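You operate a simulated robot arm through the tools that you are given. There is no shell and no other tool. Be economical: measure what you need, move in short steps, check, and stop when the job is done.

The job below is to be done with a simulated robot arm. You get a single attempt, and the scene is never put back.

## Task
Stop the music and put the disc on the free stand.
Fine: shut the tray and switch the receiver off.

It is judged by the outcome, as a careful person would: the job done as asked, and still so three seconds after it is handed in. It fails if anything else is knocked over, pushed out of place, dropped, spilled or broken.

## Robot
A 7-joint arm with a two-finger parallel gripper on a trunk, on a base that drives. Base frame: it is fixed to the floor where the robot stands at the start and does not move with it; the origin is under the middle of the robot, x ahead of it, y to its left, z up; the surface under the hand at the start is at about z = 91.5. Lengths are in cm, angles in degrees, forces in N, time in s.
Its first joint turns from -166.0 to 166.0 degrees. Places, roughly: channel one fader [60, 70, 100]; channel two fader [50, 60, 100]; echo knob [60, 60, 100]; mixer master knob [60, 50, 100]; mixer switch [50, 50, 100]; mute key [70, 30, 100]; peg of the disc stand by the mixer [60, 40, 100]; play key [70, -10, 110]; receiver power key [70, 30, 100]; source knob [70, 0, 100]; speakers a key [70, 20, 100]; speakers b key [70, 20, 100]; strip switch [80, 70, 100]; subwoofer knob [80, -40, 120]; subwoofer switch [80, -20, 120]; tone knob [70, 10, 100]. Payload 3.43 kg.
The tool frame sits at the grasp point between the pads (the TCP): z along the fingers, y along the line on which they close. The tips reach 3 cm beyond it. The gripper opens to 9.4 cm. The fingers are 2.8 cm wide and 1 cm thick; the gripper's body (5 by 9.6 cm) begins 5.5 cm behind the TCP.
Orientation is told as [roll, pitch, yaw] about the base's x, y, z axes, in that order, counted from this pose: with the fingers straight down and closing along the base's y, the tool's x points along the base's -x, its y along +y and its z along -z.

## Interface
- The arm moves only by the tool send_rows. Its arguments are lists of equal length, an entry for each row: "translation": the shift along the tool's x, y, z in units of 100 mm (1.0 is 100 mm), a list of three; "rot": the turn, a rotation vector about the tool's x, y, z in units of 120 degrees (1.0 is 120 degrees), a list of three; "hand": the finger opening in mm, from 0 to 94. In form: {"translation": [[x, y, z], ...], "rot": [[ax, ay, az], ...], "hand": [hand, ...]}. A call has 1 to 8 rows; each row is the pose to reach, as a shift and turn from the pose commanded when the call began, along the tool's axes at that moment. A call with a number of a shift or a turn outside -1 to 1 is refused whole. A row lasts 0.2 s, in which the tool goes at most 5 cm and 8.6 degrees; a call with a longer step from one row to the next is refused whole, and so is a gripper value outside its range. Where a pose cannot be reached the arm comes as near as it can. A force on the tool above 40 N (or 10 N above the force at the start of the call, whichever is more), or a blocked arm, ends the call early, and 0.2 s more pass. The fingers move at their own pace (about 4.5 cm/s each) and stop on an object; they squeeze with about 30 N. The grip force told is the motor's: it shows also when the fingers shut on nothing. Time passes only in rows, and 0.2 s behind the last, so rows that repeat a pose let the fingers close. The reply holds the time, the measured pose of the TCP, the force on the tool along the base axes, the opening and the grip force, in the units named above and with some noise, with the torque about the TCP (base axes, N m) and any sound that the robot's microphone picked up.
- Cameras (640 x 400 px; columns grow to the right, rows downward): "scene" is now at [50.8, 19.04, 118.59]; the picture's right is [-0.05, -1.00, 0.00], its down [-0.28, 0.01, -0.96] and it looks along [0.96, -0.05, -0.28] (base axes); focal length 214 px, centre (320, 200). "wrist" rides on the gripper at [7.6, 1.4, -10.2] in the tool frame; the picture's right is [-0.18, 0.98, 0.00], its down [-0.75, -0.14, -0.64] and it looks along [-0.63, -0.12, 0.77] (tool axes); focal length 243 px, centre (320, 200). There is no depth. A picture from a camera that has moved, and an enlarged one, comes with that camera's place and axes in the base frame and with its lens. The place of the scene camera against the robot may be out by one fixed shift of up to 2.5 cm in any direction.
- grab_frame(camera): a new picture of that camera. The clock stands still meanwhile.
- raise_lower(by): slides the trunk up (or, below 0, down) by that many cm; the arm and the scene camera ride with it, the base frame stays. It gives what a move gives, with no picture.
- drive_base(legs): drives the robot by 1 to 6 legs, each [ahead, left, turn to the left] in cm, cm and degrees, along the robot's own axes; the way and the turn of a leg run together, so that a leg with both is an arc; at most 150 cm and 180 degrees a leg. The arm and the cameras ride along, it lands a little off, and it stops where it bumps. It gives what a move gives.
- turn_head(pan, tilt): turns the head with the scene camera to pan (to the left, within 103 degrees either way) and tilt (down, from -29 to 69), counted from straight ahead of the robot. It gives what a move gives.
- inspect(camera, box): a new picture of the part [left, top, right, bottom] of that camera's present view, enlarged. The clock stands still meanwhile.
- job_done(): hands the job in; it is judged then, once.

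Go step by step. Nothing tells you exact positions but the pictures and the camera data: compare them with the known pose of the tool, close in by small moves and look again before you grip or let go. The budget is 120 turns and 78 pictures, counting those below and the enlarged ones. Unless the task says otherwise, let go and move clear before handing in, and close with one line.

The tools are called after "Emit:" by a JSON object that holds its "method" and its "body". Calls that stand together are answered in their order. send_rows: Moves the arm, as the interface text tells. Its arguments: {"type":"object","properties":{"translation":{"type":"array","items":{"type":"array","items":{"type":"number"}}},"rot":{"type":"array","items":{"type":"array","items":{"type":"number"}}},"hand":{"type":"array","items":{"type":"number"}}},"required":["translation","rot","hand"]} The other tools are called the same way: raise_lower (by) slides the trunk up or down; drive_base (legs) drives the base; turn_head (pan, tilt) turns the head that bears the scene camera; grab_frame (camera) takes a picture; inspect (camera, box) takes an enlarged picture of a part of a camera's view; job_done () hands the job in.

At the start:

```text
t: 0.0
ee_pos: [67.88, 15.37, 126.17]
tcp_rot: [0.1, 0.0, 0.0]
contact_force: [1.5, 0.6, 0.5]
moment: [0.0, 0.0, -0.05]
width: 9.4
grip_force: 0.1
trunk travel left (down, up): [-25.0, 24.0]
robot x, y, heading: [-0.14, -0.17, 0.0]
head pan, tilt: [-2.9, 16.0]
```

scene: 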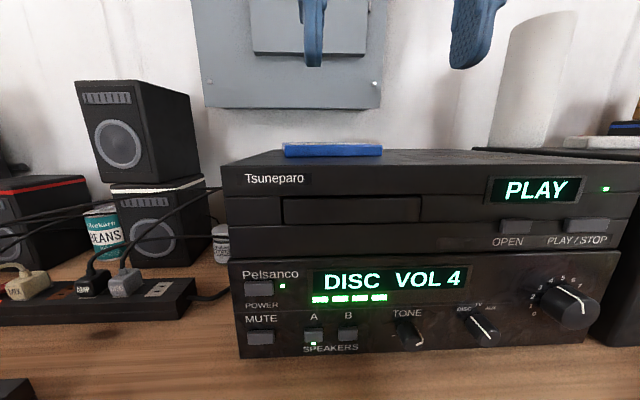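
wrist: 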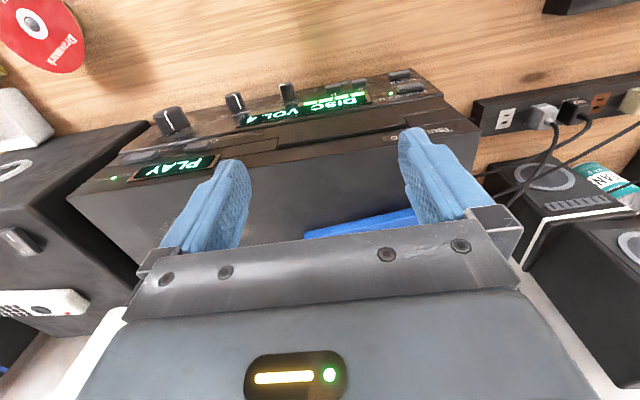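

I see the player on top of the receiver, playing, with the receiver on "DISC". I'll look to both sides to find the stands.

Emit:
{"method": "turn_head", "body": {"pan": 50, "tilt": 35}}

Emit:
{"method": "grab_frame", "body": {"camera": "scene"}}

Emit:
{"method": "turn_head", "body": {"pan": -45, "tilt": 35}}

Emit:
{"method": "grab_frame", "body": {"camera": "scene"}}

```text
t: 1.2
ee_pos: [67.89, 15.41, 126.18]
tcp_rot: [0.0, 0.0, -0.1]
contact_force: [0.7, 0.6, -0.7]
moment: [0.0, -0.01, -0.02]
width: 9.4
grip_force: 0.1
trunk travel left (down, up): [-25.0, 24.0]
robot x, y, heading: [0.02, 0.3, -0.0]
head pan, tilt: [50.0, 35.0]
```

```text
75 pictures are left
camera scene: at [47.14, 26.25, 115.55], right [0.77, -0.64, 0.0], down [-0.37, -0.44, -0.82], along [0.53, 0.63, -0.57], focal length 214 px, centre (320, 200)
```

scene: 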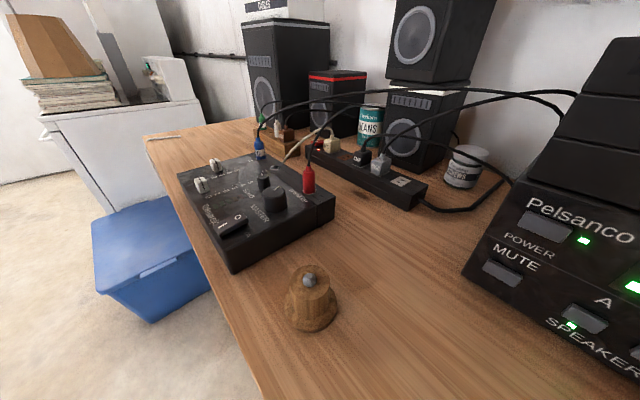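

```text
t: 2.9
ee_pos: [67.81, 15.29, 126.11]
tcp_rot: [0.0, 0.0, 0.0]
contact_force: [0.3, -0.2, 0.4]
moment: [-0.04, -0.03, 0.03]
width: 9.4
grip_force: 0.0
trunk travel left (down, up): [-25.0, 24.0]
robot x, y, heading: [0.31, 0.19, -0.1]
head pan, tilt: [-45.0, 35.0]
```

```text
74 pictures are left
camera scene: at [47.7, 13.29, 115.55], right [-0.71, -0.71, 0.0], down [-0.41, 0.41, -0.82], along [0.58, -0.58, -0.57], focal length 214 px, centre (320, 200)
```

scene: 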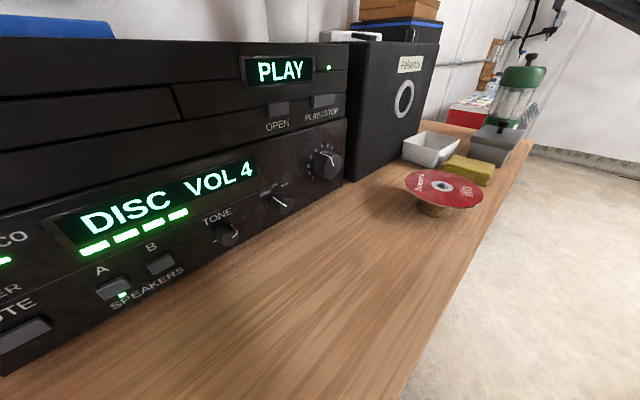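

The free stand is the empty wooden one by the mixer. The red disc is on the other stand. I'll back off a little, tilt the tool forward to reach the front keys, and close the fingers.

Emit:
{"method": "drive_base", "body": {"legs": [[-14, 0, 0]]}}

Emit:
{"method": "send_rows", "body": {"translation": [[0, 0, 0], [0, 0, 0], [0, 0, 0], [0, 0, 0], [0, 0, 0], [0, 0, 0], [0, 0, 0], [0, 0, 0]], "rot": [[0, -0.0625, 0], [0, -0.125, 0], [0, -0.1875, 0], [0, -0.25, 0], [0, -0.3125, 0], [0, -0.375, 0], [0, -0.4375, 0], [0, -0.5, 0]], "hand": [0, 0, 0, 0, 0, 0, 0, 0]}}

Emit:
{"method": "turn_head", "body": {"pan": -20, "tilt": 20}}

Emit:
{"method": "grab_frame", "body": {"camera": "scene"}}

Emit:
{"method": "grab_frame", "body": {"camera": "wrist"}}

```text
t: 4.3
ee_pos: [53.46, 15.4, 126.09]
tcp_rot: [0.0, 0.0, 0.0]
contact_force: [0.6, 0.8, -0.4]
moment: [-0.01, 0.02, 0.01]
width: 9.44
grip_force: 0.0
trunk travel left (down, up): [-25.0, 24.0]
robot x, y, heading: [-13.86, 0.34, 0.3]
head pan, tilt: [-45.0, 35.0]
```

```text
t: 6.1
ee_pos: [53.68, 15.35, 126.11]
tcp_rot: [0.1, -60.2, 0.1]
contact_force: [0.3, 0.2, -1.3]
moment: [-0.04, 0.0, -0.01]
width: 0.03
grip_force: 29.7
trunk travel left (down, up): [-25.0, 24.0]
robot x, y, heading: [-13.97, -0.22, -0.1]
head pan, tilt: [-45.0, 35.0]
```

```text
t: 7.0
ee_pos: [53.68, 15.43, 126.09]
tcp_rot: [0.0, -59.9, -0.1]
contact_force: [-0.4, 0.1, 0.4]
moment: [-0.02, -0.02, 0.02]
width: 0.0
grip_force: 30.3
trunk travel left (down, up): [-25.0, 24.0]
robot x, y, heading: [-14.4, -0.0, 0.0]
head pan, tilt: [-20.0, 20.0]
```

```text
73 pictures are left
camera scene: at [36.06, 16.34, 117.93], right [-0.34, -0.94, 0.0], down [-0.32, 0.12, -0.94], along [0.88, -0.32, -0.34], focal length 214 px, centre (320, 200)
```

scene: 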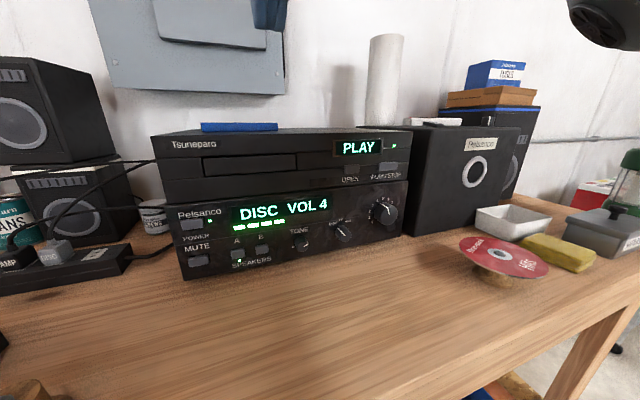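

```text
72 pictures are left
camera wrist: at [41.08, 16.85, 124.71], right [0.09, 0.98, 0.16], down [-0.18, -0.14, 0.97], along [0.98, -0.12, 0.16], focal length 243 px, centre (320, 200)
```

wrist: 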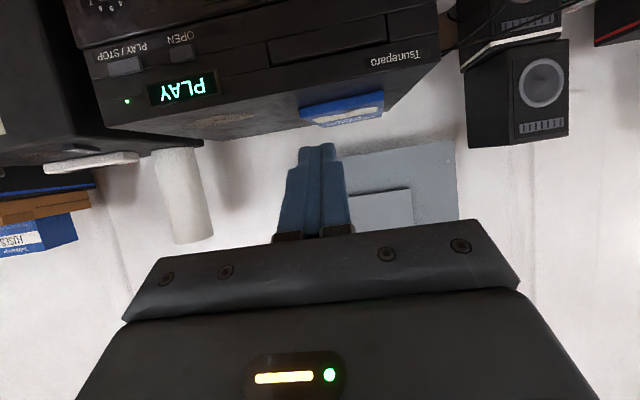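

The two cameras disagree by a few cm sideways, and I trust the wrist one. I'll move in front of the PLAY/STOP key, at roughly y -8, z 110, and measure again.

Emit:
{"method": "send_rows", "body": {"translation": [[0.17, -0.33, 0.1], [0.34, -0.66, 0.2], [0.52, -1.0, 0.3], [0.52, -1.0, 0.3]], "rot": [[0, 0, 0], [0, 0, 0], [0, 0, 0], [0, 0, 0]], "hand": [0, 0, 0, 0]}}

Emit:
{"method": "send_rows", "body": {"translation": [[0.1, -0.33, 0.2], [0.2, -0.66, 0.4], [0.32, -1.0, 0.64], [0.32, -1.0, 0.64]], "rot": [[0, 0, 0], [0, 0, 0], [0, 0, 0], [0, 0, 0]], "hand": [0, 0, 0, 0]}}

Emit:
{"method": "grab_frame", "body": {"camera": "wrist"}}

Emit:
{"method": "grab_frame", "body": {"camera": "scene"}}

```text
t: 8.0
ee_pos: [55.89, 6.06, 122.17]
tcp_rot: [-0.1, -59.9, 0.0]
contact_force: [-0.3, 0.3, 0.2]
moment: [0.01, 0.0, 0.01]
width: 0.0
grip_force: 29.8
out of reach, approached as far as the arm can: row 2, 3, 4
trunk travel left (down, up): [-25.0, 24.0]
robot x, y, heading: [-13.84, -0.01, -0.1]
head pan, tilt: [-20.0, 20.0]
```

```text
t: 8.9
ee_pos: [60.13, -4.03, 116.52]
tcp_rot: [0.0, -59.9, 0.1]
contact_force: [-0.5, -0.7, -0.7]
moment: [0.0, -0.02, -0.02]
width: 0.0
grip_force: 30.0
out of reach, approached as far as the arm can: row 1, 2, 3, 4
trunk travel left (down, up): [-25.0, 24.0]
robot x, y, heading: [-14.06, -0.26, 0.1]
head pan, tilt: [-20.0, 20.0]
```

```text
71 pictures are left
camera wrist: at [47.67, -2.53, 115.07], right [0.09, 0.98, 0.16], down [-0.18, -0.14, 0.97], along [0.98, -0.12, 0.16], focal length 243 px, centre (320, 200)
```

wrist: 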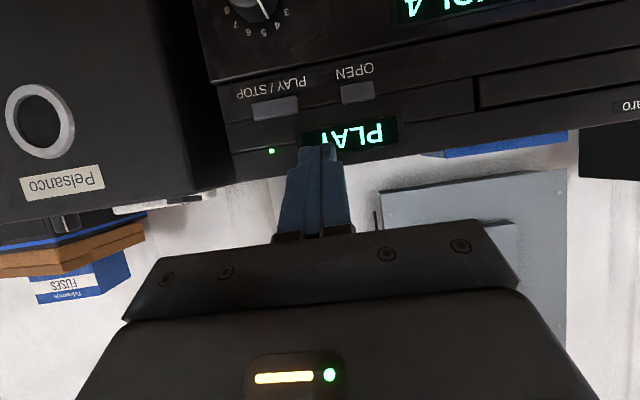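

```text
70 pictures are left
camera scene: at [36.07, 16.35, 117.93], right [-0.34, -0.94, 0.0], down [-0.32, 0.12, -0.94], along [0.88, -0.32, -0.34], focal length 214 px, centre (320, 200)
```

scene: 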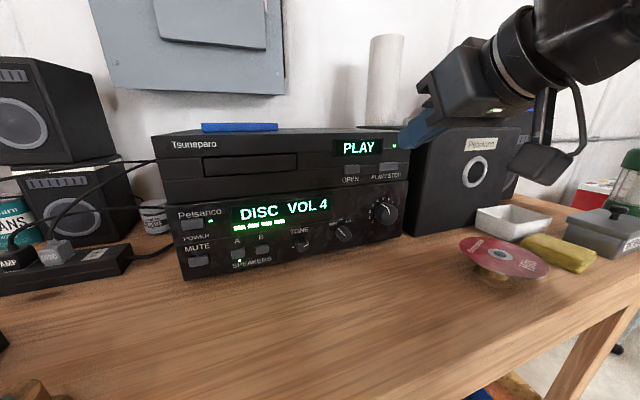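

From two wrist views, PLAY/STOP is at about [71.5, -8.3, 109.6] and OPEN at about [71.5, -0.4, 109.7]. I'll line the fingertip up in front of PLAY/STOP.

Emit:
{"method": "send_rows", "body": {"translation": [[0.14, -0.14, 0.19], [0.28, -0.29, 0.38], [0.418, -0.43, 0.576], [0.418, -0.43, 0.576]], "rot": [[0, 0, 0], [0, 0, 0], [0, 0, 0], [0, 0, 0]], "hand": [0, 0, 0, 0]}}

Emit:
{"method": "grab_frame", "body": {"camera": "wrist"}}

```text
t: 9.9
ee_pos: [63.13, -8.36, 109.92]
tcp_rot: [0.0, -60.0, -0.1]
contact_force: [0.5, 0.9, 0.7]
moment: [0.03, 0.03, 0.01]
width: 0.02
grip_force: 29.9
trunk travel left (down, up): [-25.0, 24.0]
robot x, y, heading: [-14.27, -0.51, -0.2]
head pan, tilt: [-20.0, 20.0]
```

```text
69 pictures are left
camera wrist: at [50.56, -6.8, 108.53], right [0.09, 0.98, 0.16], down [-0.18, -0.14, 0.97], along [0.98, -0.12, 0.16], focal length 243 px, centre (320, 200)
```

wrist: 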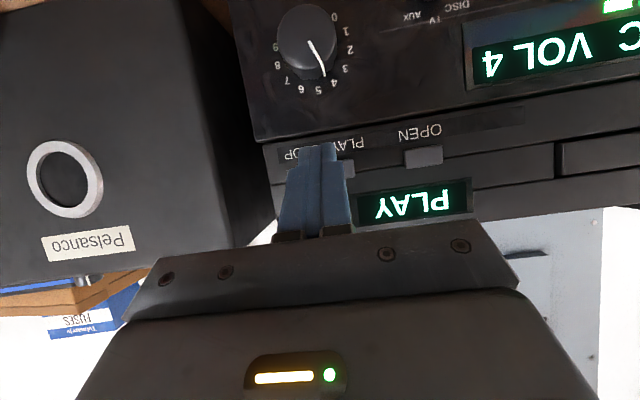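

The tip is lined up with the key. I'll press forward in small steps.

Emit:
{"method": "send_rows", "body": {"translation": [[-0.12, 0, 0.208], [-0.21, 0, 0.364], [-0.24, 0, 0.416], [-0.255, 0, 0.442], [-0.27, 0, 0.468], [-0.285, 0, 0.494]], "rot": [[0, 0, 0], [0, 0, 0], [0, 0, 0], [0, 0, 0], [0, 0, 0], [0, 0, 0]], "hand": [0, 0, 0, 0, 0, 0]}}

Emit:
{"method": "grab_frame", "body": {"camera": "wrist"}}

```text
t: 11.2
ee_pos: [68.34, -8.29, 109.93]
tcp_rot: [-0.1, -59.9, 0.2]
contact_force: [-17.4, -0.7, 2.7]
moment: [0.11, -0.01, -0.01]
width: 0.01
grip_force: 30.0
trunk travel left (down, up): [-25.0, 24.0]
robot x, y, heading: [-14.17, 0.18, -0.0]
head pan, tilt: [-20.0, 20.0]
heard: click
stopped in row 6: the force on the tool passed its limit at 48 N (the readings are from after the stop); the commanded pose is now the measured one
```

```text
68 pictures are left
camera wrist: at [55.73, -6.81, 108.58], right [0.09, 0.98, 0.16], down [-0.18, -0.14, 0.97], along [0.98, -0.12, 0.16], focal length 243 px, centre (320, 200)
```

wrist: 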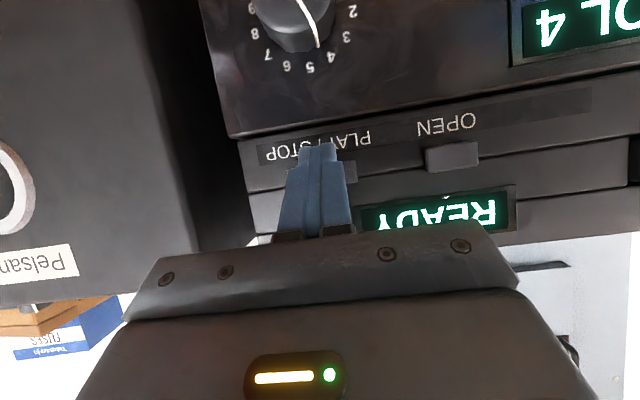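

The display reads READY, so the music has stopped. Next I'll press OPEN.

Emit:
{"method": "send_rows", "body": {"translation": [[0.15, 0, -0.26], [0.15, 0.4, -0.26], [0.15, 0.79, -0.26], [0.15, 0.79, -0.26], [0.03, 0.79, -0.052], [0.005, 0.79, -0.009], [-0.01, 0.79, 0.017], [-0.02, 0.79, 0.035]], "rot": [[0, 0, 0], [0, 0, 0], [0, 0, 0], [0, 0, 0], [0, 0, 0], [0, 0, 0], [0, 0, 0], [0, 0, 0]], "hand": [0, 0, 0, 0, 0, 0, 0, 0]}}

Emit:
{"method": "grab_frame", "body": {"camera": "scene"}}

```text
t: 13.2
ee_pos: [67.18, -4.81, 111.46]
tcp_rot: [-1.0, -61.3, -1.3]
contact_force: [0.2, 0.6, 0.3]
moment: [-0.03, -0.02, 0.0]
width: 0.02
grip_force: 30.2
trunk travel left (down, up): [-25.0, 24.0]
robot x, y, heading: [-15.19, -1.5, -1.2]
head pan, tilt: [-20.0, 20.0]
stopped in row 8: the arm was blocked; the commanded pose is now the measured one
```

```text
67 pictures are left
camera scene: at [33.96, 13.51, 118.97], right [-0.36, -0.93, 0.0], down [-0.31, 0.12, -0.94], along [0.88, -0.34, -0.33], focal length 214 px, centre (320, 200)
```

scene: 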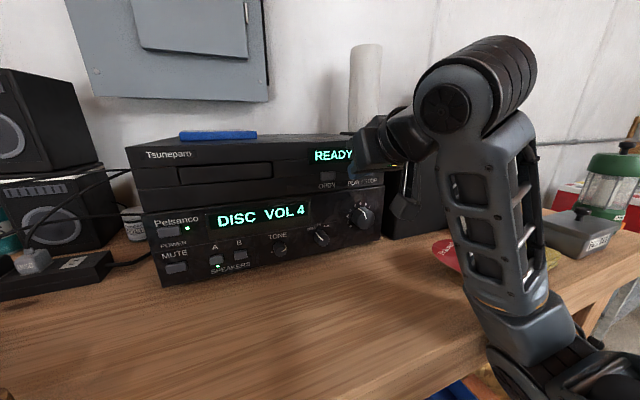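

The arm was blocked, and its elbow looks low over the bench edge on the right. I'll back out a little and check.

Emit:
{"method": "send_rows", "body": {"translation": [[0.05, 0, -0.2], [0.1, 0, -0.4]], "rot": [[0, 0, 0], [0, 0, 0]], "hand": [0, 0]}}

Emit:
{"method": "turn_head", "body": {"pan": -45, "tilt": 40}}

Emit:
{"method": "grab_frame", "body": {"camera": "scene"}}

```text
t: 14.0
ee_pos: [64.01, -1.28, 109.44]
tcp_rot: [1.2, -58.2, -1.1]
contact_force: [0.0, -0.2, 0.0]
moment: [0.04, 0.0, 0.01]
width: 0.0
grip_force: 29.7
trunk travel left (down, up): [-25.0, 24.0]
robot x, y, heading: [-14.82, -0.68, -0.8]
head pan, tilt: [-20.0, 20.0]
stopped in row 2: the arm was blocked; the commanded pose is now the measured one
```

```text
t: 14.9
ee_pos: [64.18, -1.28, 109.35]
tcp_rot: [1.4, -58.2, -1.4]
contact_force: [-0.2, 0.2, 0.3]
moment: [0.01, -0.01, 0.01]
width: 0.02
grip_force: 30.0
trunk travel left (down, up): [-25.0, 24.0]
robot x, y, heading: [-15.38, -0.5, -0.7]
head pan, tilt: [-45.0, 40.0]
```

```text
66 pictures are left
camera scene: at [32.28, 12.55, 114.95], right [-0.71, -0.7, 0.0], down [-0.45, 0.46, -0.77], along [0.54, -0.55, -0.64], focal length 214 px, centre (320, 200)
```

scene: 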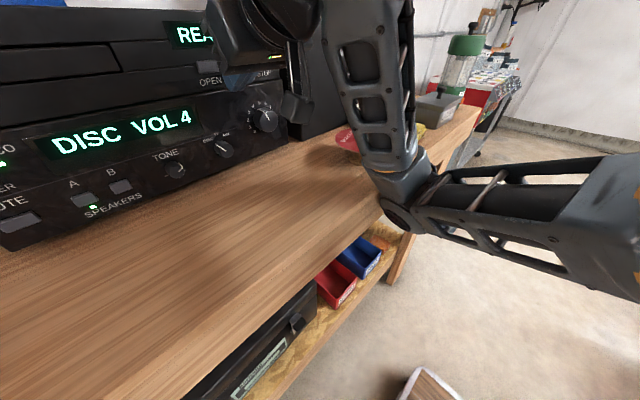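

The elbow is pressing on the bench edge. I'll back off, raise the trunk so the elbow sits above the bench, and then lower the hand with the arm.

Emit:
{"method": "drive_base", "body": {"legs": [[-6, 0, 0.7]]}}

Emit:
{"method": "raise_lower", "body": {"by": 20}}

Emit:
{"method": "grab_frame", "body": {"camera": "scene"}}

```text
t: 15.9
ee_pos: [58.56, -0.43, 109.41]
tcp_rot: [1.1, -58.3, -0.4]
contact_force: [-1.0, 0.0, -0.2]
moment: [0.0, -0.01, 0.0]
width: 0.0
grip_force: 30.0
trunk travel left (down, up): [-25.0, 24.0]
robot x, y, heading: [-21.13, -0.85, 0.3]
head pan, tilt: [-45.0, 40.0]
```

```text
t: 18.1
ee_pos: [58.66, -0.54, 129.45]
tcp_rot: [1.1, -58.3, -0.5]
contact_force: [0.6, 0.4, -0.1]
moment: [0.01, 0.0, -0.02]
width: 0.02
grip_force: 29.6
trunk travel left (down, up): [-45.0, 4.0]
robot x, y, heading: [-21.15, -0.36, -0.1]
head pan, tilt: [-45.0, 40.0]
```

```text
65 pictures are left
camera scene: at [26.51, 13.0, 134.79], right [-0.71, -0.71, 0.0], down [-0.46, 0.45, -0.77], along [0.54, -0.54, -0.64], focal length 214 px, centre (320, 200)
```

scene: 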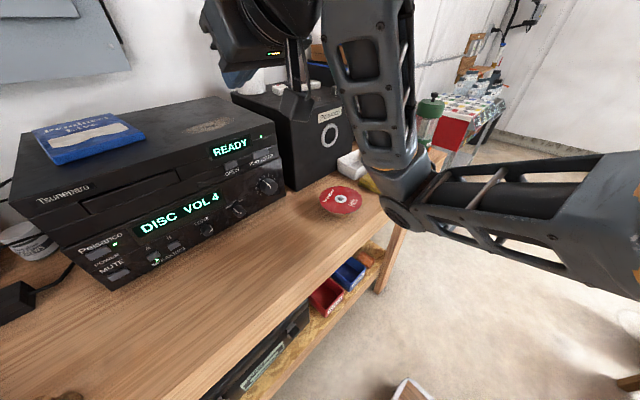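

Nothing was displaced. I'll bring the hand down in front of OPEN again.

Emit:
{"method": "send_rows", "body": {"translation": [[0.224, 0, 0.256], [0.448, 0, 0.511], [0.672, 0, 0.767], [0.672, 0, 0.767]], "rot": [[0, 0, 0], [0, 0, 0], [0, 0, 0], [0, 0, 0]], "hand": [0, 0, 0, 0]}}

Emit:
{"method": "send_rows", "body": {"translation": [[0.224, 0, 0.256], [0.448, 0, 0.511], [0.672, 0, 0.767], [0.672, 0, 0.767]], "rot": [[0, 0, 0], [0, 0, 0], [0, 0, 0], [0, 0, 0]], "hand": [0, 0, 0, 0]}}

Emit:
{"method": "grab_frame", "body": {"camera": "scene"}}

Emit:
{"method": "grab_frame", "body": {"camera": "wrist"}}

```text
t: 19.1
ee_pos: [61.74, -0.32, 119.66]
tcp_rot: [1.0, -58.3, -0.4]
contact_force: [-0.7, 0.3, 0.3]
moment: [0.02, -0.01, 0.01]
width: 0.02
grip_force: 30.2
trunk travel left (down, up): [-45.0, 4.0]
robot x, y, heading: [-20.83, -0.75, 0.2]
head pan, tilt: [-45.0, 40.0]
```

```text
t: 20.1
ee_pos: [64.65, -0.3, 109.87]
tcp_rot: [1.1, -58.3, -0.4]
contact_force: [-0.5, 0.1, -0.3]
moment: [0.0, -0.02, 0.01]
width: 0.0
grip_force: 30.2
trunk travel left (down, up): [-45.0, 4.0]
robot x, y, heading: [-20.84, -0.52, 0.2]
head pan, tilt: [-45.0, 40.0]
```

```text
64 pictures are left
camera scene: at [26.51, 13.0, 134.8], right [-0.71, -0.71, 0.0], down [-0.46, 0.45, -0.77], along [0.54, -0.54, -0.64], focal length 214 px, centre (320, 200)
```

scene: 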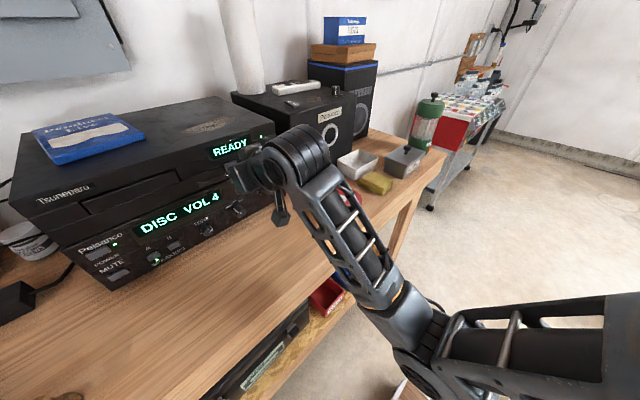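

```text
63 pictures are left
camera wrist: at [52.07, 1.1, 108.84], right [0.09, 0.98, 0.17], down [-0.15, -0.15, 0.98], along [0.98, -0.11, 0.13], focal length 243 px, centre (320, 200)
```

wrist: 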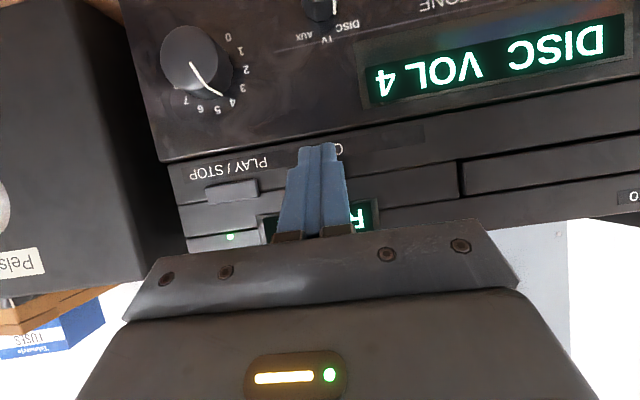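

The elbow is clear now. I'll press OPEN.

Emit:
{"method": "send_rows", "body": {"translation": [[-0.131, 0, 0.213], [-0.158, 0, 0.255], [-0.178, 0, 0.289], [-0.194, 0, 0.315], [-0.2, 0, 0.325]], "rot": [[0, 0, 0], [0, 0, 0], [0, 0, 0], [0, 0, 0], [0, 0, 0]], "hand": [0, 0, 0, 0, 0]}}

Emit:
{"method": "send_rows", "body": {"translation": [[0.1, 0, -0.18], [0.25, 0, -0.4], [0.25, 0, -0.4], [0.25, 0, -0.4]], "rot": [[0, 0, 0], [0, 0, 0], [0, 0, 0], [0, 0, 0]], "hand": [0, 0, 0, 0]}}

Emit:
{"method": "turn_head", "body": {"pan": -10, "tilt": 35}}

Emit:
{"method": "grab_frame", "body": {"camera": "scene"}}

```text
t: 21.2
ee_pos: [68.26, -0.11, 109.91]
tcp_rot: [1.1, -58.3, -0.3]
contact_force: [-16.0, 0.3, 0.4]
moment: [0.07, 0.07, 0.01]
width: 0.0
grip_force: 29.7
trunk travel left (down, up): [-45.0, 4.0]
robot x, y, heading: [-20.85, -0.47, -0.0]
head pan, tilt: [-45.0, 40.0]
heard: click
```

```text
t: 22.2
ee_pos: [63.62, -0.24, 109.92]
tcp_rot: [1.0, -58.4, -0.5]
contact_force: [0.1, -0.3, -0.5]
moment: [-0.03, -0.03, -0.01]
width: 0.0
grip_force: 30.1
trunk travel left (down, up): [-45.0, 4.0]
robot x, y, heading: [-21.46, -0.97, 0.1]
head pan, tilt: [-45.0, 40.0]
```

```text
t: 23.3
ee_pos: [63.58, -0.2, 109.92]
tcp_rot: [1.2, -58.2, -0.4]
contact_force: [0.2, -0.5, 0.1]
moment: [0.03, -0.05, 0.02]
width: 0.03
grip_force: 30.1
trunk travel left (down, up): [-45.0, 4.0]
robot x, y, heading: [-20.81, -0.57, 0.0]
head pan, tilt: [-10.0, 35.0]
```

```text
62 pictures are left
camera scene: at [29.15, 17.49, 135.55], right [-0.17, -0.99, 0.0], down [-0.57, 0.1, -0.82], along [0.81, -0.14, -0.57], focal length 214 px, centre (320, 200)
```

scene: 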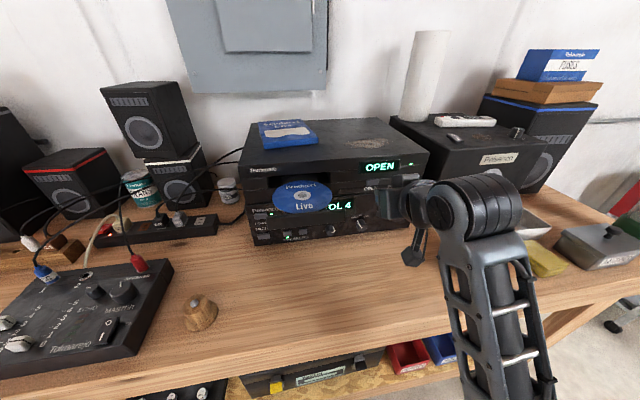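

The tray is open with a blue disc in it. I'll look closer.

Emit:
{"method": "inspect", "body": {"camera": "scene", "box": [230, 140, 430, 265]}}

Emit:
{"method": "inspect", "body": {"camera": "scene", "box": [150, 270, 250, 340]}}

```text
3.20 times, centred on (330, 202) of scene
camera zoom: at [29.15, 17.49, 135.55], right [-0.17, -0.99, 0.0], down [-0.57, 0.1, -0.82], along [0.81, -0.14, -0.57], focal length 686 px, centre (288, 192)
```

zoom: 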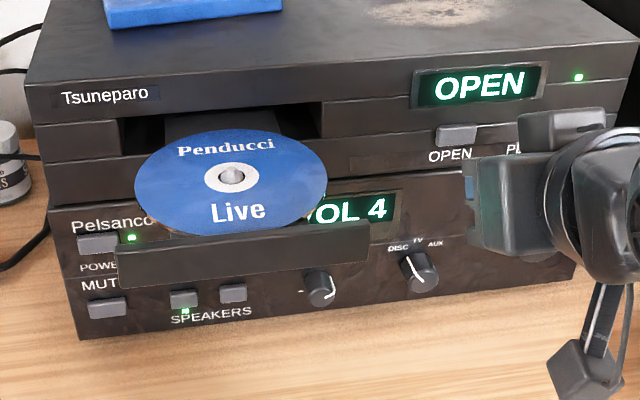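

```text
5.71 times, centred on (200, 305) of scene
camera zoom: at [29.15, 17.49, 135.55], right [-0.17, -0.99, 0.0], down [-0.57, 0.1, -0.82], along [0.81, -0.14, -0.57], focal length 1226 px, centre (1006, -400)
```

zoom: 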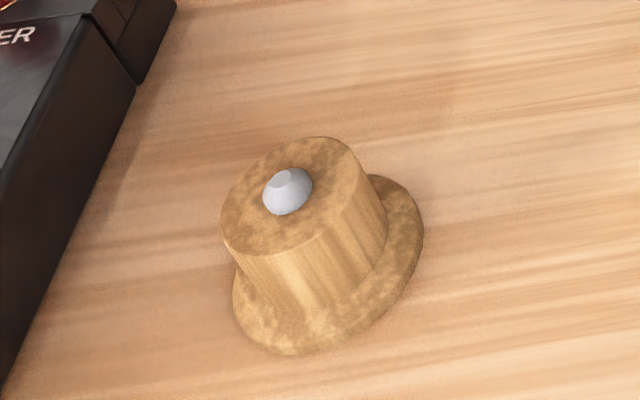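

The disc overhangs the narrow tray at the sides, so I'll pinch its right edge with the tool pointing left and closing vertically. First I'll lift away and bring the tool back upright.

Emit:
{"method": "send_rows", "body": {"translation": [[-0.08, -0.06, -0.11], [-0.16, -0.12, -0.22], [-0.24, -0.19, -0.32], [-0.32, -0.25, -0.43], [-0.4, -0.31, -0.54], [-0.48, -0.38, -0.65], [-0.56, -0.44, -0.76], [-0.64, -0.5, -0.865]], "rot": [[0, 0.061, 0], [0, 0.122, 0], [0, 0.182, 0], [0, 0.243, 0], [0, 0.304, 0], [0, 0.365, 0], [0, 0.425, 0], [0, 0.486, 0]], "hand": [40, 40, 40, 40, 40, 40, 40, 40]}}

Emit:
{"method": "grab_frame", "body": {"camera": "wrist"}}

```text
t: 25.1
ee_pos: [59.73, -5.42, 119.82]
tcp_rot: [0.6, 0.2, 0.4]
contact_force: [0.2, -0.7, 0.6]
moment: [-0.02, 0.02, -0.02]
width: 4.02
grip_force: 0.1
out of reach, approached as far as the arm can: row 3, 4
trunk travel left (down, up): [-45.0, 4.0]
robot x, y, heading: [-20.8, -0.64, 0.1]
head pan, tilt: [-10.0, 35.0]
```

```text
59 pictures are left
camera wrist: at [52.26, -4.12, 130.19], right [0.18, 0.98, 0.01], down [0.76, -0.14, 0.64], along [0.63, -0.11, -0.77], focal length 243 px, centre (320, 200)
```

wrist: 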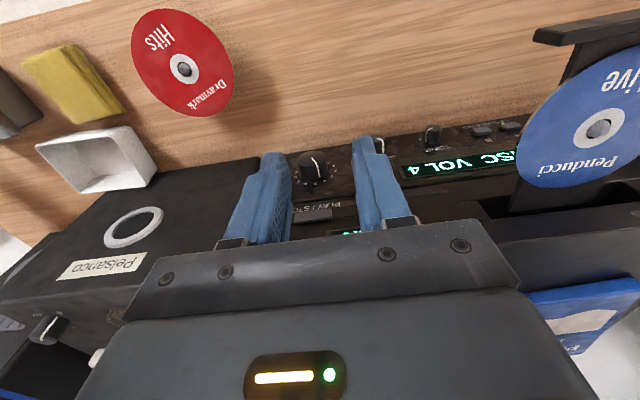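

I'll shift left for a better view down onto the disc and tray.

Emit:
{"method": "send_rows", "body": {"translation": [[0.08, 0.4, -0.2], [0.16, 0.8, -0.4], [0.2, 1.0, -0.5], [0.2, 1.0, -0.5]], "rot": [[0, 0, 0], [0, 0, 0], [0, 0, 0], [0, 0, 0]], "hand": [40, 40, 40, 40]}}

Emit:
{"method": "grab_frame", "body": {"camera": "wrist"}}

```text
t: 26.1
ee_pos: [57.77, 4.57, 124.96]
tcp_rot: [0.6, 0.1, 0.5]
contact_force: [-0.2, -0.4, 0.6]
moment: [0.0, 0.03, 0.0]
width: 3.98
grip_force: 0.1
trunk travel left (down, up): [-45.0, 4.0]
robot x, y, heading: [-20.67, -0.52, 0.2]
head pan, tilt: [-10.0, 35.0]
```

```text
58 pictures are left
camera wrist: at [50.21, 5.88, 135.33], right [0.18, 0.98, 0.01], down [0.76, -0.14, 0.64], along [0.63, -0.1, -0.77], focal length 243 px, centre (320, 200)
```

wrist: 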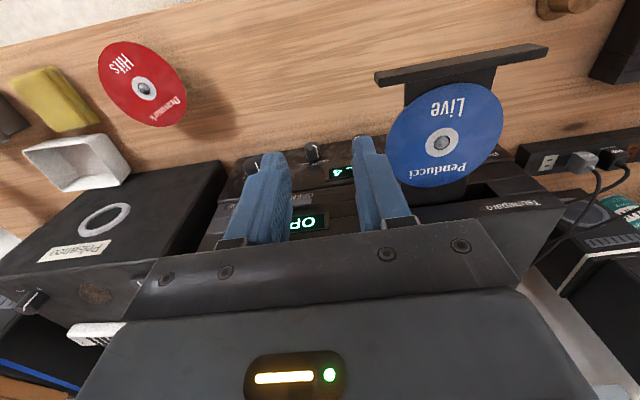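

The disc centre is at about [64.4, 17, 111], its right edge at y≈11, and the tray body starts at y≈13. I'll turn the tool to point left while staying up high.

Emit:
{"method": "send_rows", "body": {"translation": [[-0.03, -0.14, 0], [-0.06, -0.28, 0], [-0.1, -0.42, 0], [-0.13, -0.56, 0], [-0.16, -0.7, 0], [-0.2, -0.8, 0]], "rot": [[-0.0625, 0, 0], [-0.125, 0, 0], [-0.1875, 0, 0], [-0.25, 0, 0], [-0.3125, 0, 0], [-0.375, 0, 0]], "hand": [40, 40, 40, 40, 40, 40]}}

Emit:
{"method": "send_rows", "body": {"translation": [[0, 0, 0], [0, 0, 0], [0, 0, 0], [0, 0, 0], [0, 0, 0], [0, 0, 0]], "rot": [[-0.0625, 0, 0], [-0.125, 0, 0], [-0.1875, 0, 0], [-0.25, 0, 0], [-0.3125, 0, 0], [-0.37, 0, 0]], "hand": [40, 40, 40, 40, 40, 40]}}

Emit:
{"method": "grab_frame", "body": {"camera": "scene"}}

Emit:
{"method": "grab_frame", "body": {"camera": "wrist"}}

```text
t: 27.5
ee_pos: [59.64, -3.45, 124.81]
tcp_rot: [45.7, 0.0, 0.5]
contact_force: [0.4, -1.4, 0.4]
moment: [-0.03, -0.02, -0.01]
width: 4.0
grip_force: 0.2
trunk travel left (down, up): [-45.0, 4.0]
robot x, y, heading: [-20.92, -0.61, 0.1]
head pan, tilt: [-10.0, 35.0]
```

```text
t: 28.9
ee_pos: [59.65, -3.51, 124.86]
tcp_rot: [90.1, -0.1, 0.5]
contact_force: [0.0, -0.6, 0.5]
moment: [0.0, 0.0, -0.04]
width: 3.99
grip_force: 0.1
trunk travel left (down, up): [-45.0, 4.0]
robot x, y, heading: [-21.05, -0.65, 0.3]
head pan, tilt: [-10.0, 35.0]
```

```text
57 pictures are left
camera scene: at [29.15, 17.48, 135.56], right [-0.17, -0.99, 0.0], down [-0.57, 0.1, -0.82], along [0.81, -0.14, -0.57], focal length 214 px, centre (320, 200)
```

scene: 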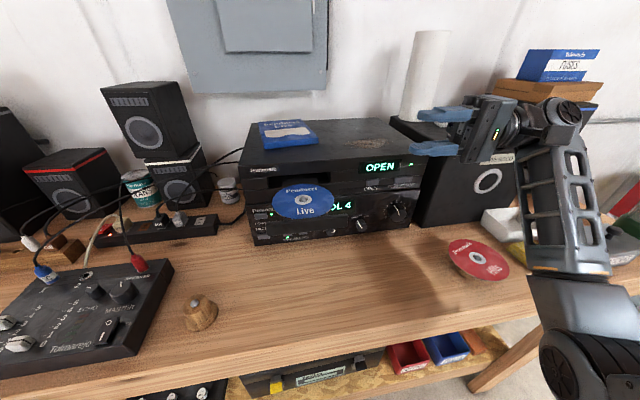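

```text
56 pictures are left
camera wrist: at [52.32, -13.74, 126.32], right [0.18, 0.0, 0.98], down [0.76, -0.64, -0.14], along [0.62, 0.77, -0.12], focal length 243 px, centre (320, 200)
```

wrist: 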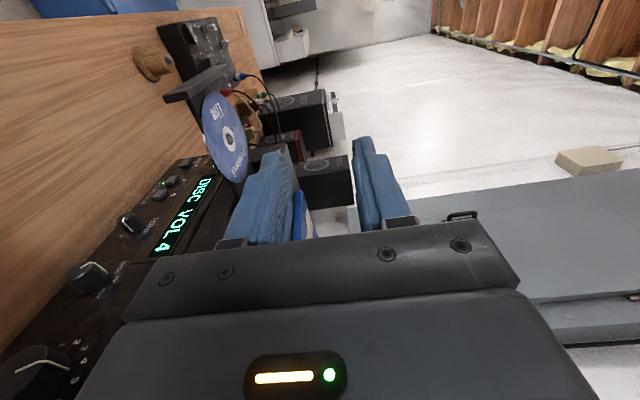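

The tool points left now. I'll lower toward the disc with a slight yaw, so the wrist stays clear of the subwoofer.

Emit:
{"method": "send_rows", "body": {"translation": [[-0.03, -0.24, 0.1], [-0.06, -0.48, 0.2], [-0.08, -0.72, 0.3], [-0.1, -0.95, 0.4]], "rot": [[0, -0.05, 0], [0, -0.1, 0], [0, -0.14, 0], [0, -0.167, 0]], "hand": [40, 40, 40, 40]}}

Emit:
{"method": "grab_frame", "body": {"camera": "wrist"}}

```text
t: 29.9
ee_pos: [60.74, 0.58, 115.17]
tcp_rot: [90.0, -0.1, -19.6]
contact_force: [0.0, -0.4, -0.2]
moment: [-0.03, -0.05, 0.01]
width: 4.01
grip_force: 0.2
trunk travel left (down, up): [-45.0, 4.0]
robot x, y, heading: [-20.85, -0.56, 0.2]
head pan, tilt: [-10.0, 35.0]
```

```text
55 pictures are left
camera wrist: at [50.22, -6.56, 116.78], right [0.17, -0.06, 0.98], down [0.49, -0.86, -0.14], along [0.85, 0.51, -0.12], focal length 243 px, centre (320, 200)
```

wrist: 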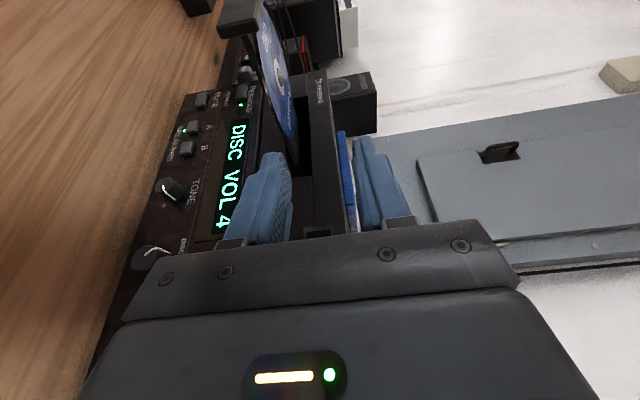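

Emit:
{"method": "send_rows", "body": {"translation": [[0.01, -0.2, 0.12], [0.02, -0.4, 0.25], [0.037, -0.4, 0.5], [0.037, -0.4, 0.5]], "rot": [[0, 0, 0], [0, 0, 0], [0, 0, 0], [0, 0, 0]], "hand": [40, 40, 40, 40]}}

Emit:
{"method": "grab_frame", "body": {"camera": "wrist"}}

Emit:
{"method": "inspect", "body": {"camera": "scene", "box": [230, 140, 430, 265]}}

```text
t: 30.9
ee_pos: [62.04, 5.43, 111.26]
tcp_rot: [90.0, -0.1, -19.6]
contact_force: [-0.4, 0.0, -0.3]
moment: [0.01, -0.04, -0.01]
width: 3.99
grip_force: 0.0
trunk travel left (down, up): [-45.0, 4.0]
robot x, y, heading: [-21.13, -0.69, 0.2]
head pan, tilt: [-10.0, 35.0]
```

```text
54 pictures are left
camera wrist: at [51.57, -1.62, 112.82], right [0.17, -0.06, 0.98], down [0.5, -0.86, -0.14], along [0.85, 0.51, -0.12], focal length 243 px, centre (320, 200)
```

wrist: 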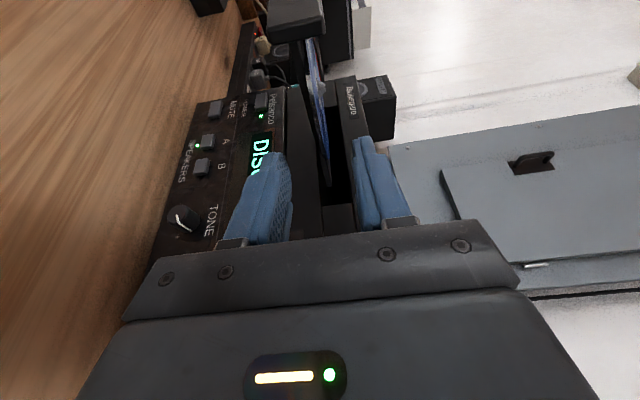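

```text
3.20 times, centred on (330, 202) of scene
camera zoom: at [29.16, 17.49, 135.55], right [-0.17, -0.99, 0.0], down [-0.57, 0.1, -0.82], along [0.81, -0.14, -0.57], focal length 686 px, centre (288, 192)
```

zoom: 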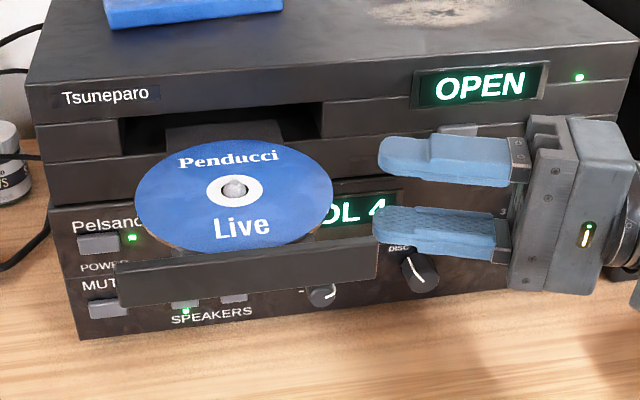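

Emit:
{"method": "inspect", "body": {"camera": "wrist", "box": [220, 0, 420, 250]}}

```text
1.60 times, centred on (320, 125) of wrist
camera zoom: at [51.57, -1.62, 112.82], right [0.17, -0.06, 0.98], down [0.5, -0.86, -0.14], along [0.85, 0.51, -0.12], focal length 388 px, centre (320, 320)
```

zoom: 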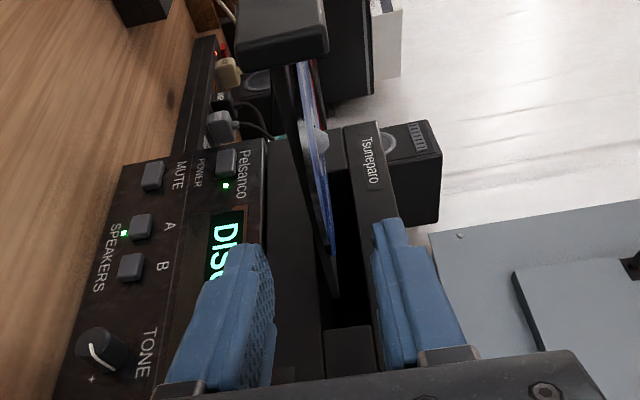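

Fingers straddle the disc's height of about 111.2, and its edge is some 2.7 cm ahead of the tips. I'll move in 4.2 cm.

Emit:
{"method": "send_rows", "body": {"translation": [[0, 0, 0.14], [0, 0, 0.28], [0, 0, 0.38], [0, 0, 0.42], [0, 0, 0.42]], "rot": [[0, 0, 0], [0, 0, 0], [0, 0, 0], [0, 0, 0], [0, 0, 0]], "hand": [40, 40, 40, 40, 40]}}

Emit:
{"method": "inspect", "body": {"camera": "wrist", "box": [220, 0, 420, 250]}}

Emit:
{"method": "inspect", "body": {"camera": "scene", "box": [230, 140, 430, 265]}}

```text
t: 32.1
ee_pos: [63.46, 9.36, 111.29]
tcp_rot: [90.0, 0.0, -19.4]
contact_force: [-0.6, 0.0, -0.6]
moment: [0.01, 0.02, 0.0]
width: 3.97
grip_force: 0.1
trunk travel left (down, up): [-45.0, 4.0]
robot x, y, heading: [-20.97, -0.5, 0.3]
head pan, tilt: [-10.0, 35.0]
```

```text
1.60 times, centred on (320, 125) of wrist
camera zoom: at [52.96, 2.3, 112.82], right [0.17, -0.06, 0.98], down [0.5, -0.86, -0.14], along [0.85, 0.51, -0.12], focal length 388 px, centre (320, 320)
```

zoom: 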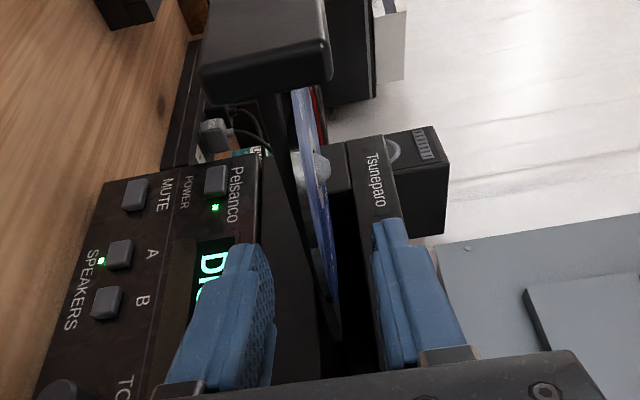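

```text
3.20 times, centred on (330, 202) of scene
camera zoom: at [29.16, 17.49, 135.55], right [-0.17, -0.99, 0.0], down [-0.57, 0.1, -0.82], along [0.81, -0.14, -0.57], focal length 686 px, centre (288, 192)
```

zoom: 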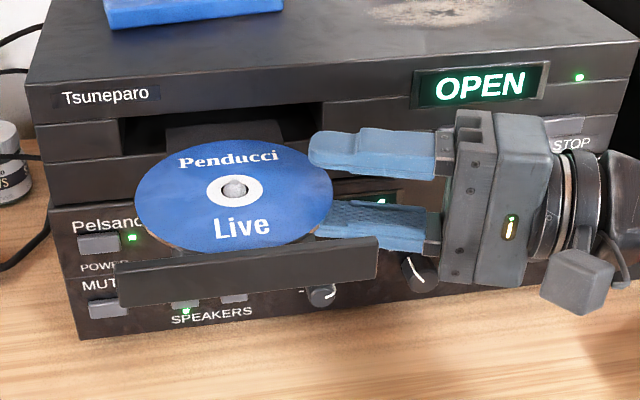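

The fingers straddle the disc edge. Closing now.

Emit:
{"method": "send_rows", "body": {"translation": [[0, 0, 0], [0, 0, 0], [0, 0, 0], [0, 0, 0], [0, 0, 0], [0, 0, 0]], "rot": [[0, 0, 0], [0, 0, 0], [0, 0, 0], [0, 0, 0], [0, 0, 0], [0, 0, 0]], "hand": [25, 12, 5, 0, 0, 0]}}

Emit:
{"method": "inspect", "body": {"camera": "scene", "box": [230, 140, 430, 265]}}

```text
t: 33.5
ee_pos: [63.39, 9.47, 111.34]
tcp_rot: [89.9, 0.0, -19.5]
contact_force: [-0.1, 0.4, 2.7]
moment: [0.1, -0.03, -0.03]
width: 0.19
grip_force: 30.2
trunk travel left (down, up): [-45.0, 4.0]
robot x, y, heading: [-20.9, -1.11, -0.1]
head pan, tilt: [-10.0, 35.0]
```

```text
3.20 times, centred on (330, 202) of scene
camera zoom: at [29.15, 17.49, 135.56], right [-0.17, -0.99, 0.0], down [-0.57, 0.1, -0.82], along [0.81, -0.14, -0.57], focal length 686 px, centre (288, 192)
```

zoom: 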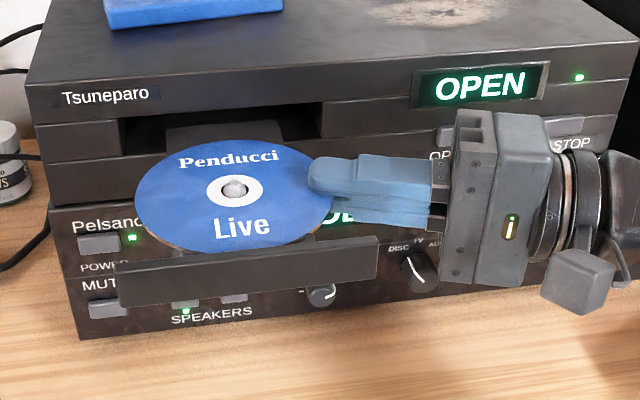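

The disc edge is gripped (1.9 mm). I'll lift it straight up.

Emit:
{"method": "send_rows", "body": {"translation": [[0, 0.05, 0], [0, 0.12, 0], [0, 0.25, 0], [0, 0.4, 0], [0, 0.55, 0], [0, 0.7, 0]], "rot": [[0, 0, 0], [0, 0, 0], [0, 0, 0], [0, 0, 0], [0, 0, 0], [0, 0, 0]], "hand": [0, 0, 0, 0, 0, 0]}}

Emit:
{"method": "grab_frame", "body": {"camera": "scene"}}

Emit:
{"method": "grab_frame", "body": {"camera": "wrist"}}

```text
t: 34.9
ee_pos: [63.3, 9.23, 118.21]
tcp_rot: [89.8, 0.1, -19.6]
contact_force: [0.6, 0.9, 0.2]
moment: [-0.01, -0.02, 0.01]
width: 0.21
grip_force: 29.9
trunk travel left (down, up): [-45.0, 4.0]
robot x, y, heading: [-21.25, -0.55, 0.3]
head pan, tilt: [-10.0, 35.0]
```

```text
48 pictures are left
camera scene: at [29.16, 17.49, 135.55], right [-0.17, -0.99, 0.0], down [-0.57, 0.1, -0.82], along [0.81, -0.14, -0.57], focal length 214 px, centre (320, 200)
```

scene: 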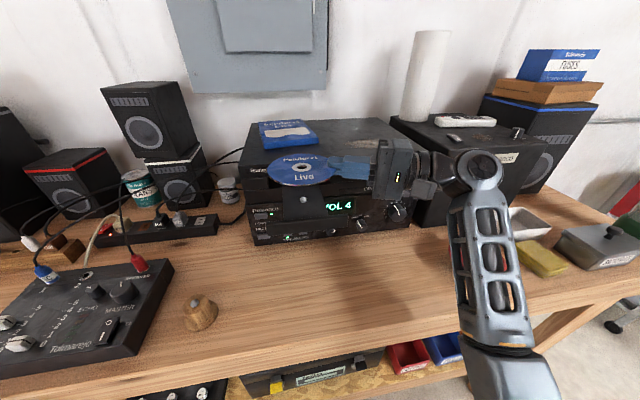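

```text
47 pictures are left
camera wrist: at [52.9, 2.25, 119.83], right [0.17, -0.06, 0.98], down [0.49, -0.86, -0.14], along [0.85, 0.51, -0.12], focal length 243 px, centre (320, 200)
```

wrist: 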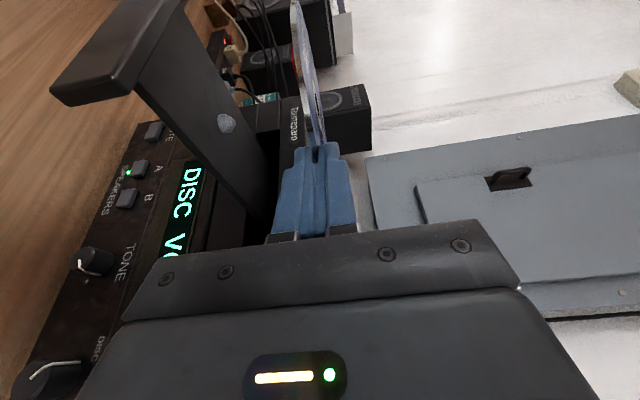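

The disc is up and level in the grip. The free peg is at roughly [54, 38]. I'll carry the disc over at this height.

Emit:
{"method": "send_rows", "body": {"translation": [[0.14, 0, 0.14], [0.28, 0, 0.275], [0.42, 0, 0.41], [0.56, 0, 0.55], [0.7, 0, 0.69], [0.84, 0, 0.825]], "rot": [[0, 0, 0], [0, 0, 0], [0, 0, 0], [0, 0, 0], [0, 0, 0], [0, 0, 0]], "hand": [0, 0, 0, 0, 0, 0]}}

Emit:
{"method": "grab_frame", "body": {"camera": "wrist"}}

Emit:
{"method": "grab_frame", "body": {"camera": "scene"}}

```text
t: 36.3
ee_pos: [58.19, 20.04, 118.26]
tcp_rot: [90.0, 0.0, -19.4]
contact_force: [-0.1, 0.2, 0.2]
moment: [-0.03, 0.01, 0.05]
width: 0.2
grip_force: 30.6
trunk travel left (down, up): [-45.0, 4.0]
robot x, y, heading: [-21.27, -0.58, 0.2]
head pan, tilt: [-10.0, 35.0]
```

```text
46 pictures are left
camera wrist: at [47.68, 12.9, 119.81], right [0.17, -0.06, 0.98], down [0.5, -0.86, -0.14], along [0.85, 0.51, -0.12], focal length 243 px, centre (320, 200)
```

wrist: 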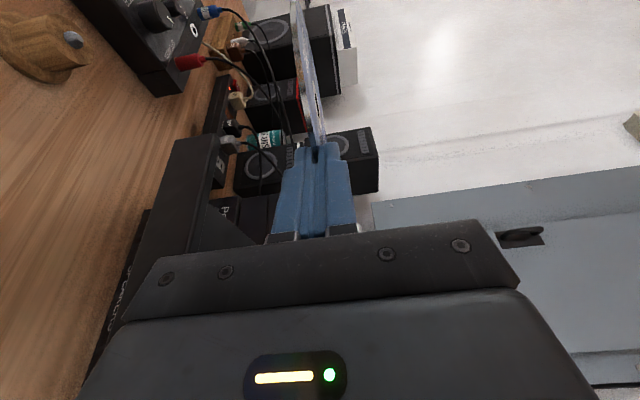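

```text
45 pictures are left
camera scene: at [29.17, 17.47, 135.55], right [-0.17, -0.99, 0.0], down [-0.57, 0.1, -0.82], along [0.81, -0.14, -0.57], focal length 214 px, centre (320, 200)
```

scene: 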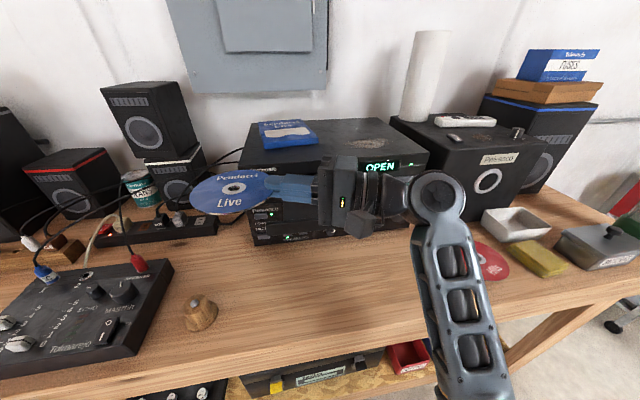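

Emit:
{"method": "send_rows", "body": {"translation": [[0.15, 0, 0.14], [0.3, 0, 0.28], [0.45, 0, 0.42], [0.6, 0, 0.56], [0.74, 0, 0.69], [0.74, 0, 0.69]], "rot": [[0, 0, 0], [0, 0, 0], [0, 0, 0], [0, 0, 0], [0, 0, 0], [0, 0, 0]], "hand": [0, 0, 0, 0, 0, 0]}}

Emit:
{"method": "turn_head", "body": {"pan": 20, "tilt": 40}}

Emit:
{"method": "grab_frame", "body": {"camera": "wrist"}}

Emit:
{"method": "grab_frame", "body": {"camera": "scene"}}

```text
t: 37.7
ee_pos: [53.57, 29.05, 118.34]
tcp_rot: [89.9, -0.1, -19.5]
contact_force: [0.5, -0.6, 0.6]
moment: [-0.03, -0.02, -0.02]
width: 0.2
grip_force: 30.3
trunk travel left (down, up): [-45.0, 4.0]
robot x, y, heading: [-21.03, -0.64, -0.0]
head pan, tilt: [-10.0, 35.0]
```

```text
t: 38.6
ee_pos: [53.65, 28.97, 118.25]
tcp_rot: [90.0, 0.0, -19.5]
contact_force: [0.2, -0.2, 0.4]
moment: [0.02, 0.02, 0.01]
width: 0.19
grip_force: 29.9
trunk travel left (down, up): [-45.0, 4.0]
robot x, y, heading: [-20.66, -0.35, 0.3]
head pan, tilt: [20.0, 40.0]
```

```text
44 pictures are left
camera wrist: at [43.1, 21.9, 119.82], right [0.17, -0.06, 0.98], down [0.5, -0.86, -0.14], along [0.85, 0.51, -0.12], focal length 243 px, centre (320, 200)
```

wrist: 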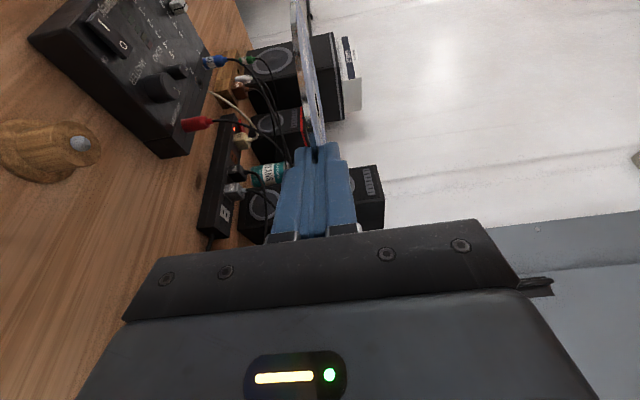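

```text
43 pictures are left
camera scene: at [28.46, 21.92, 134.8], right [0.34, -0.94, 0.0], down [-0.6, -0.22, -0.77], along [0.72, 0.26, -0.64], focal length 214 px, centre (320, 200)
```

scene: 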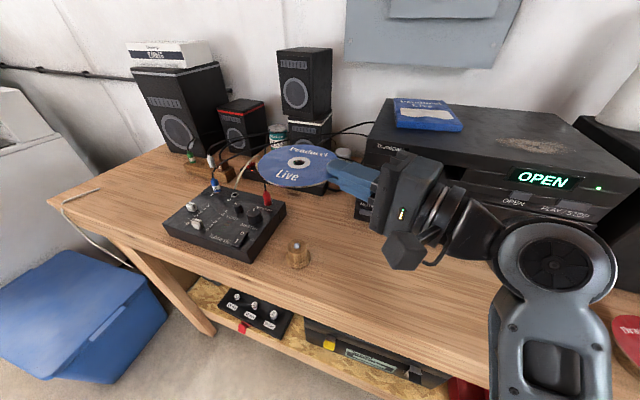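

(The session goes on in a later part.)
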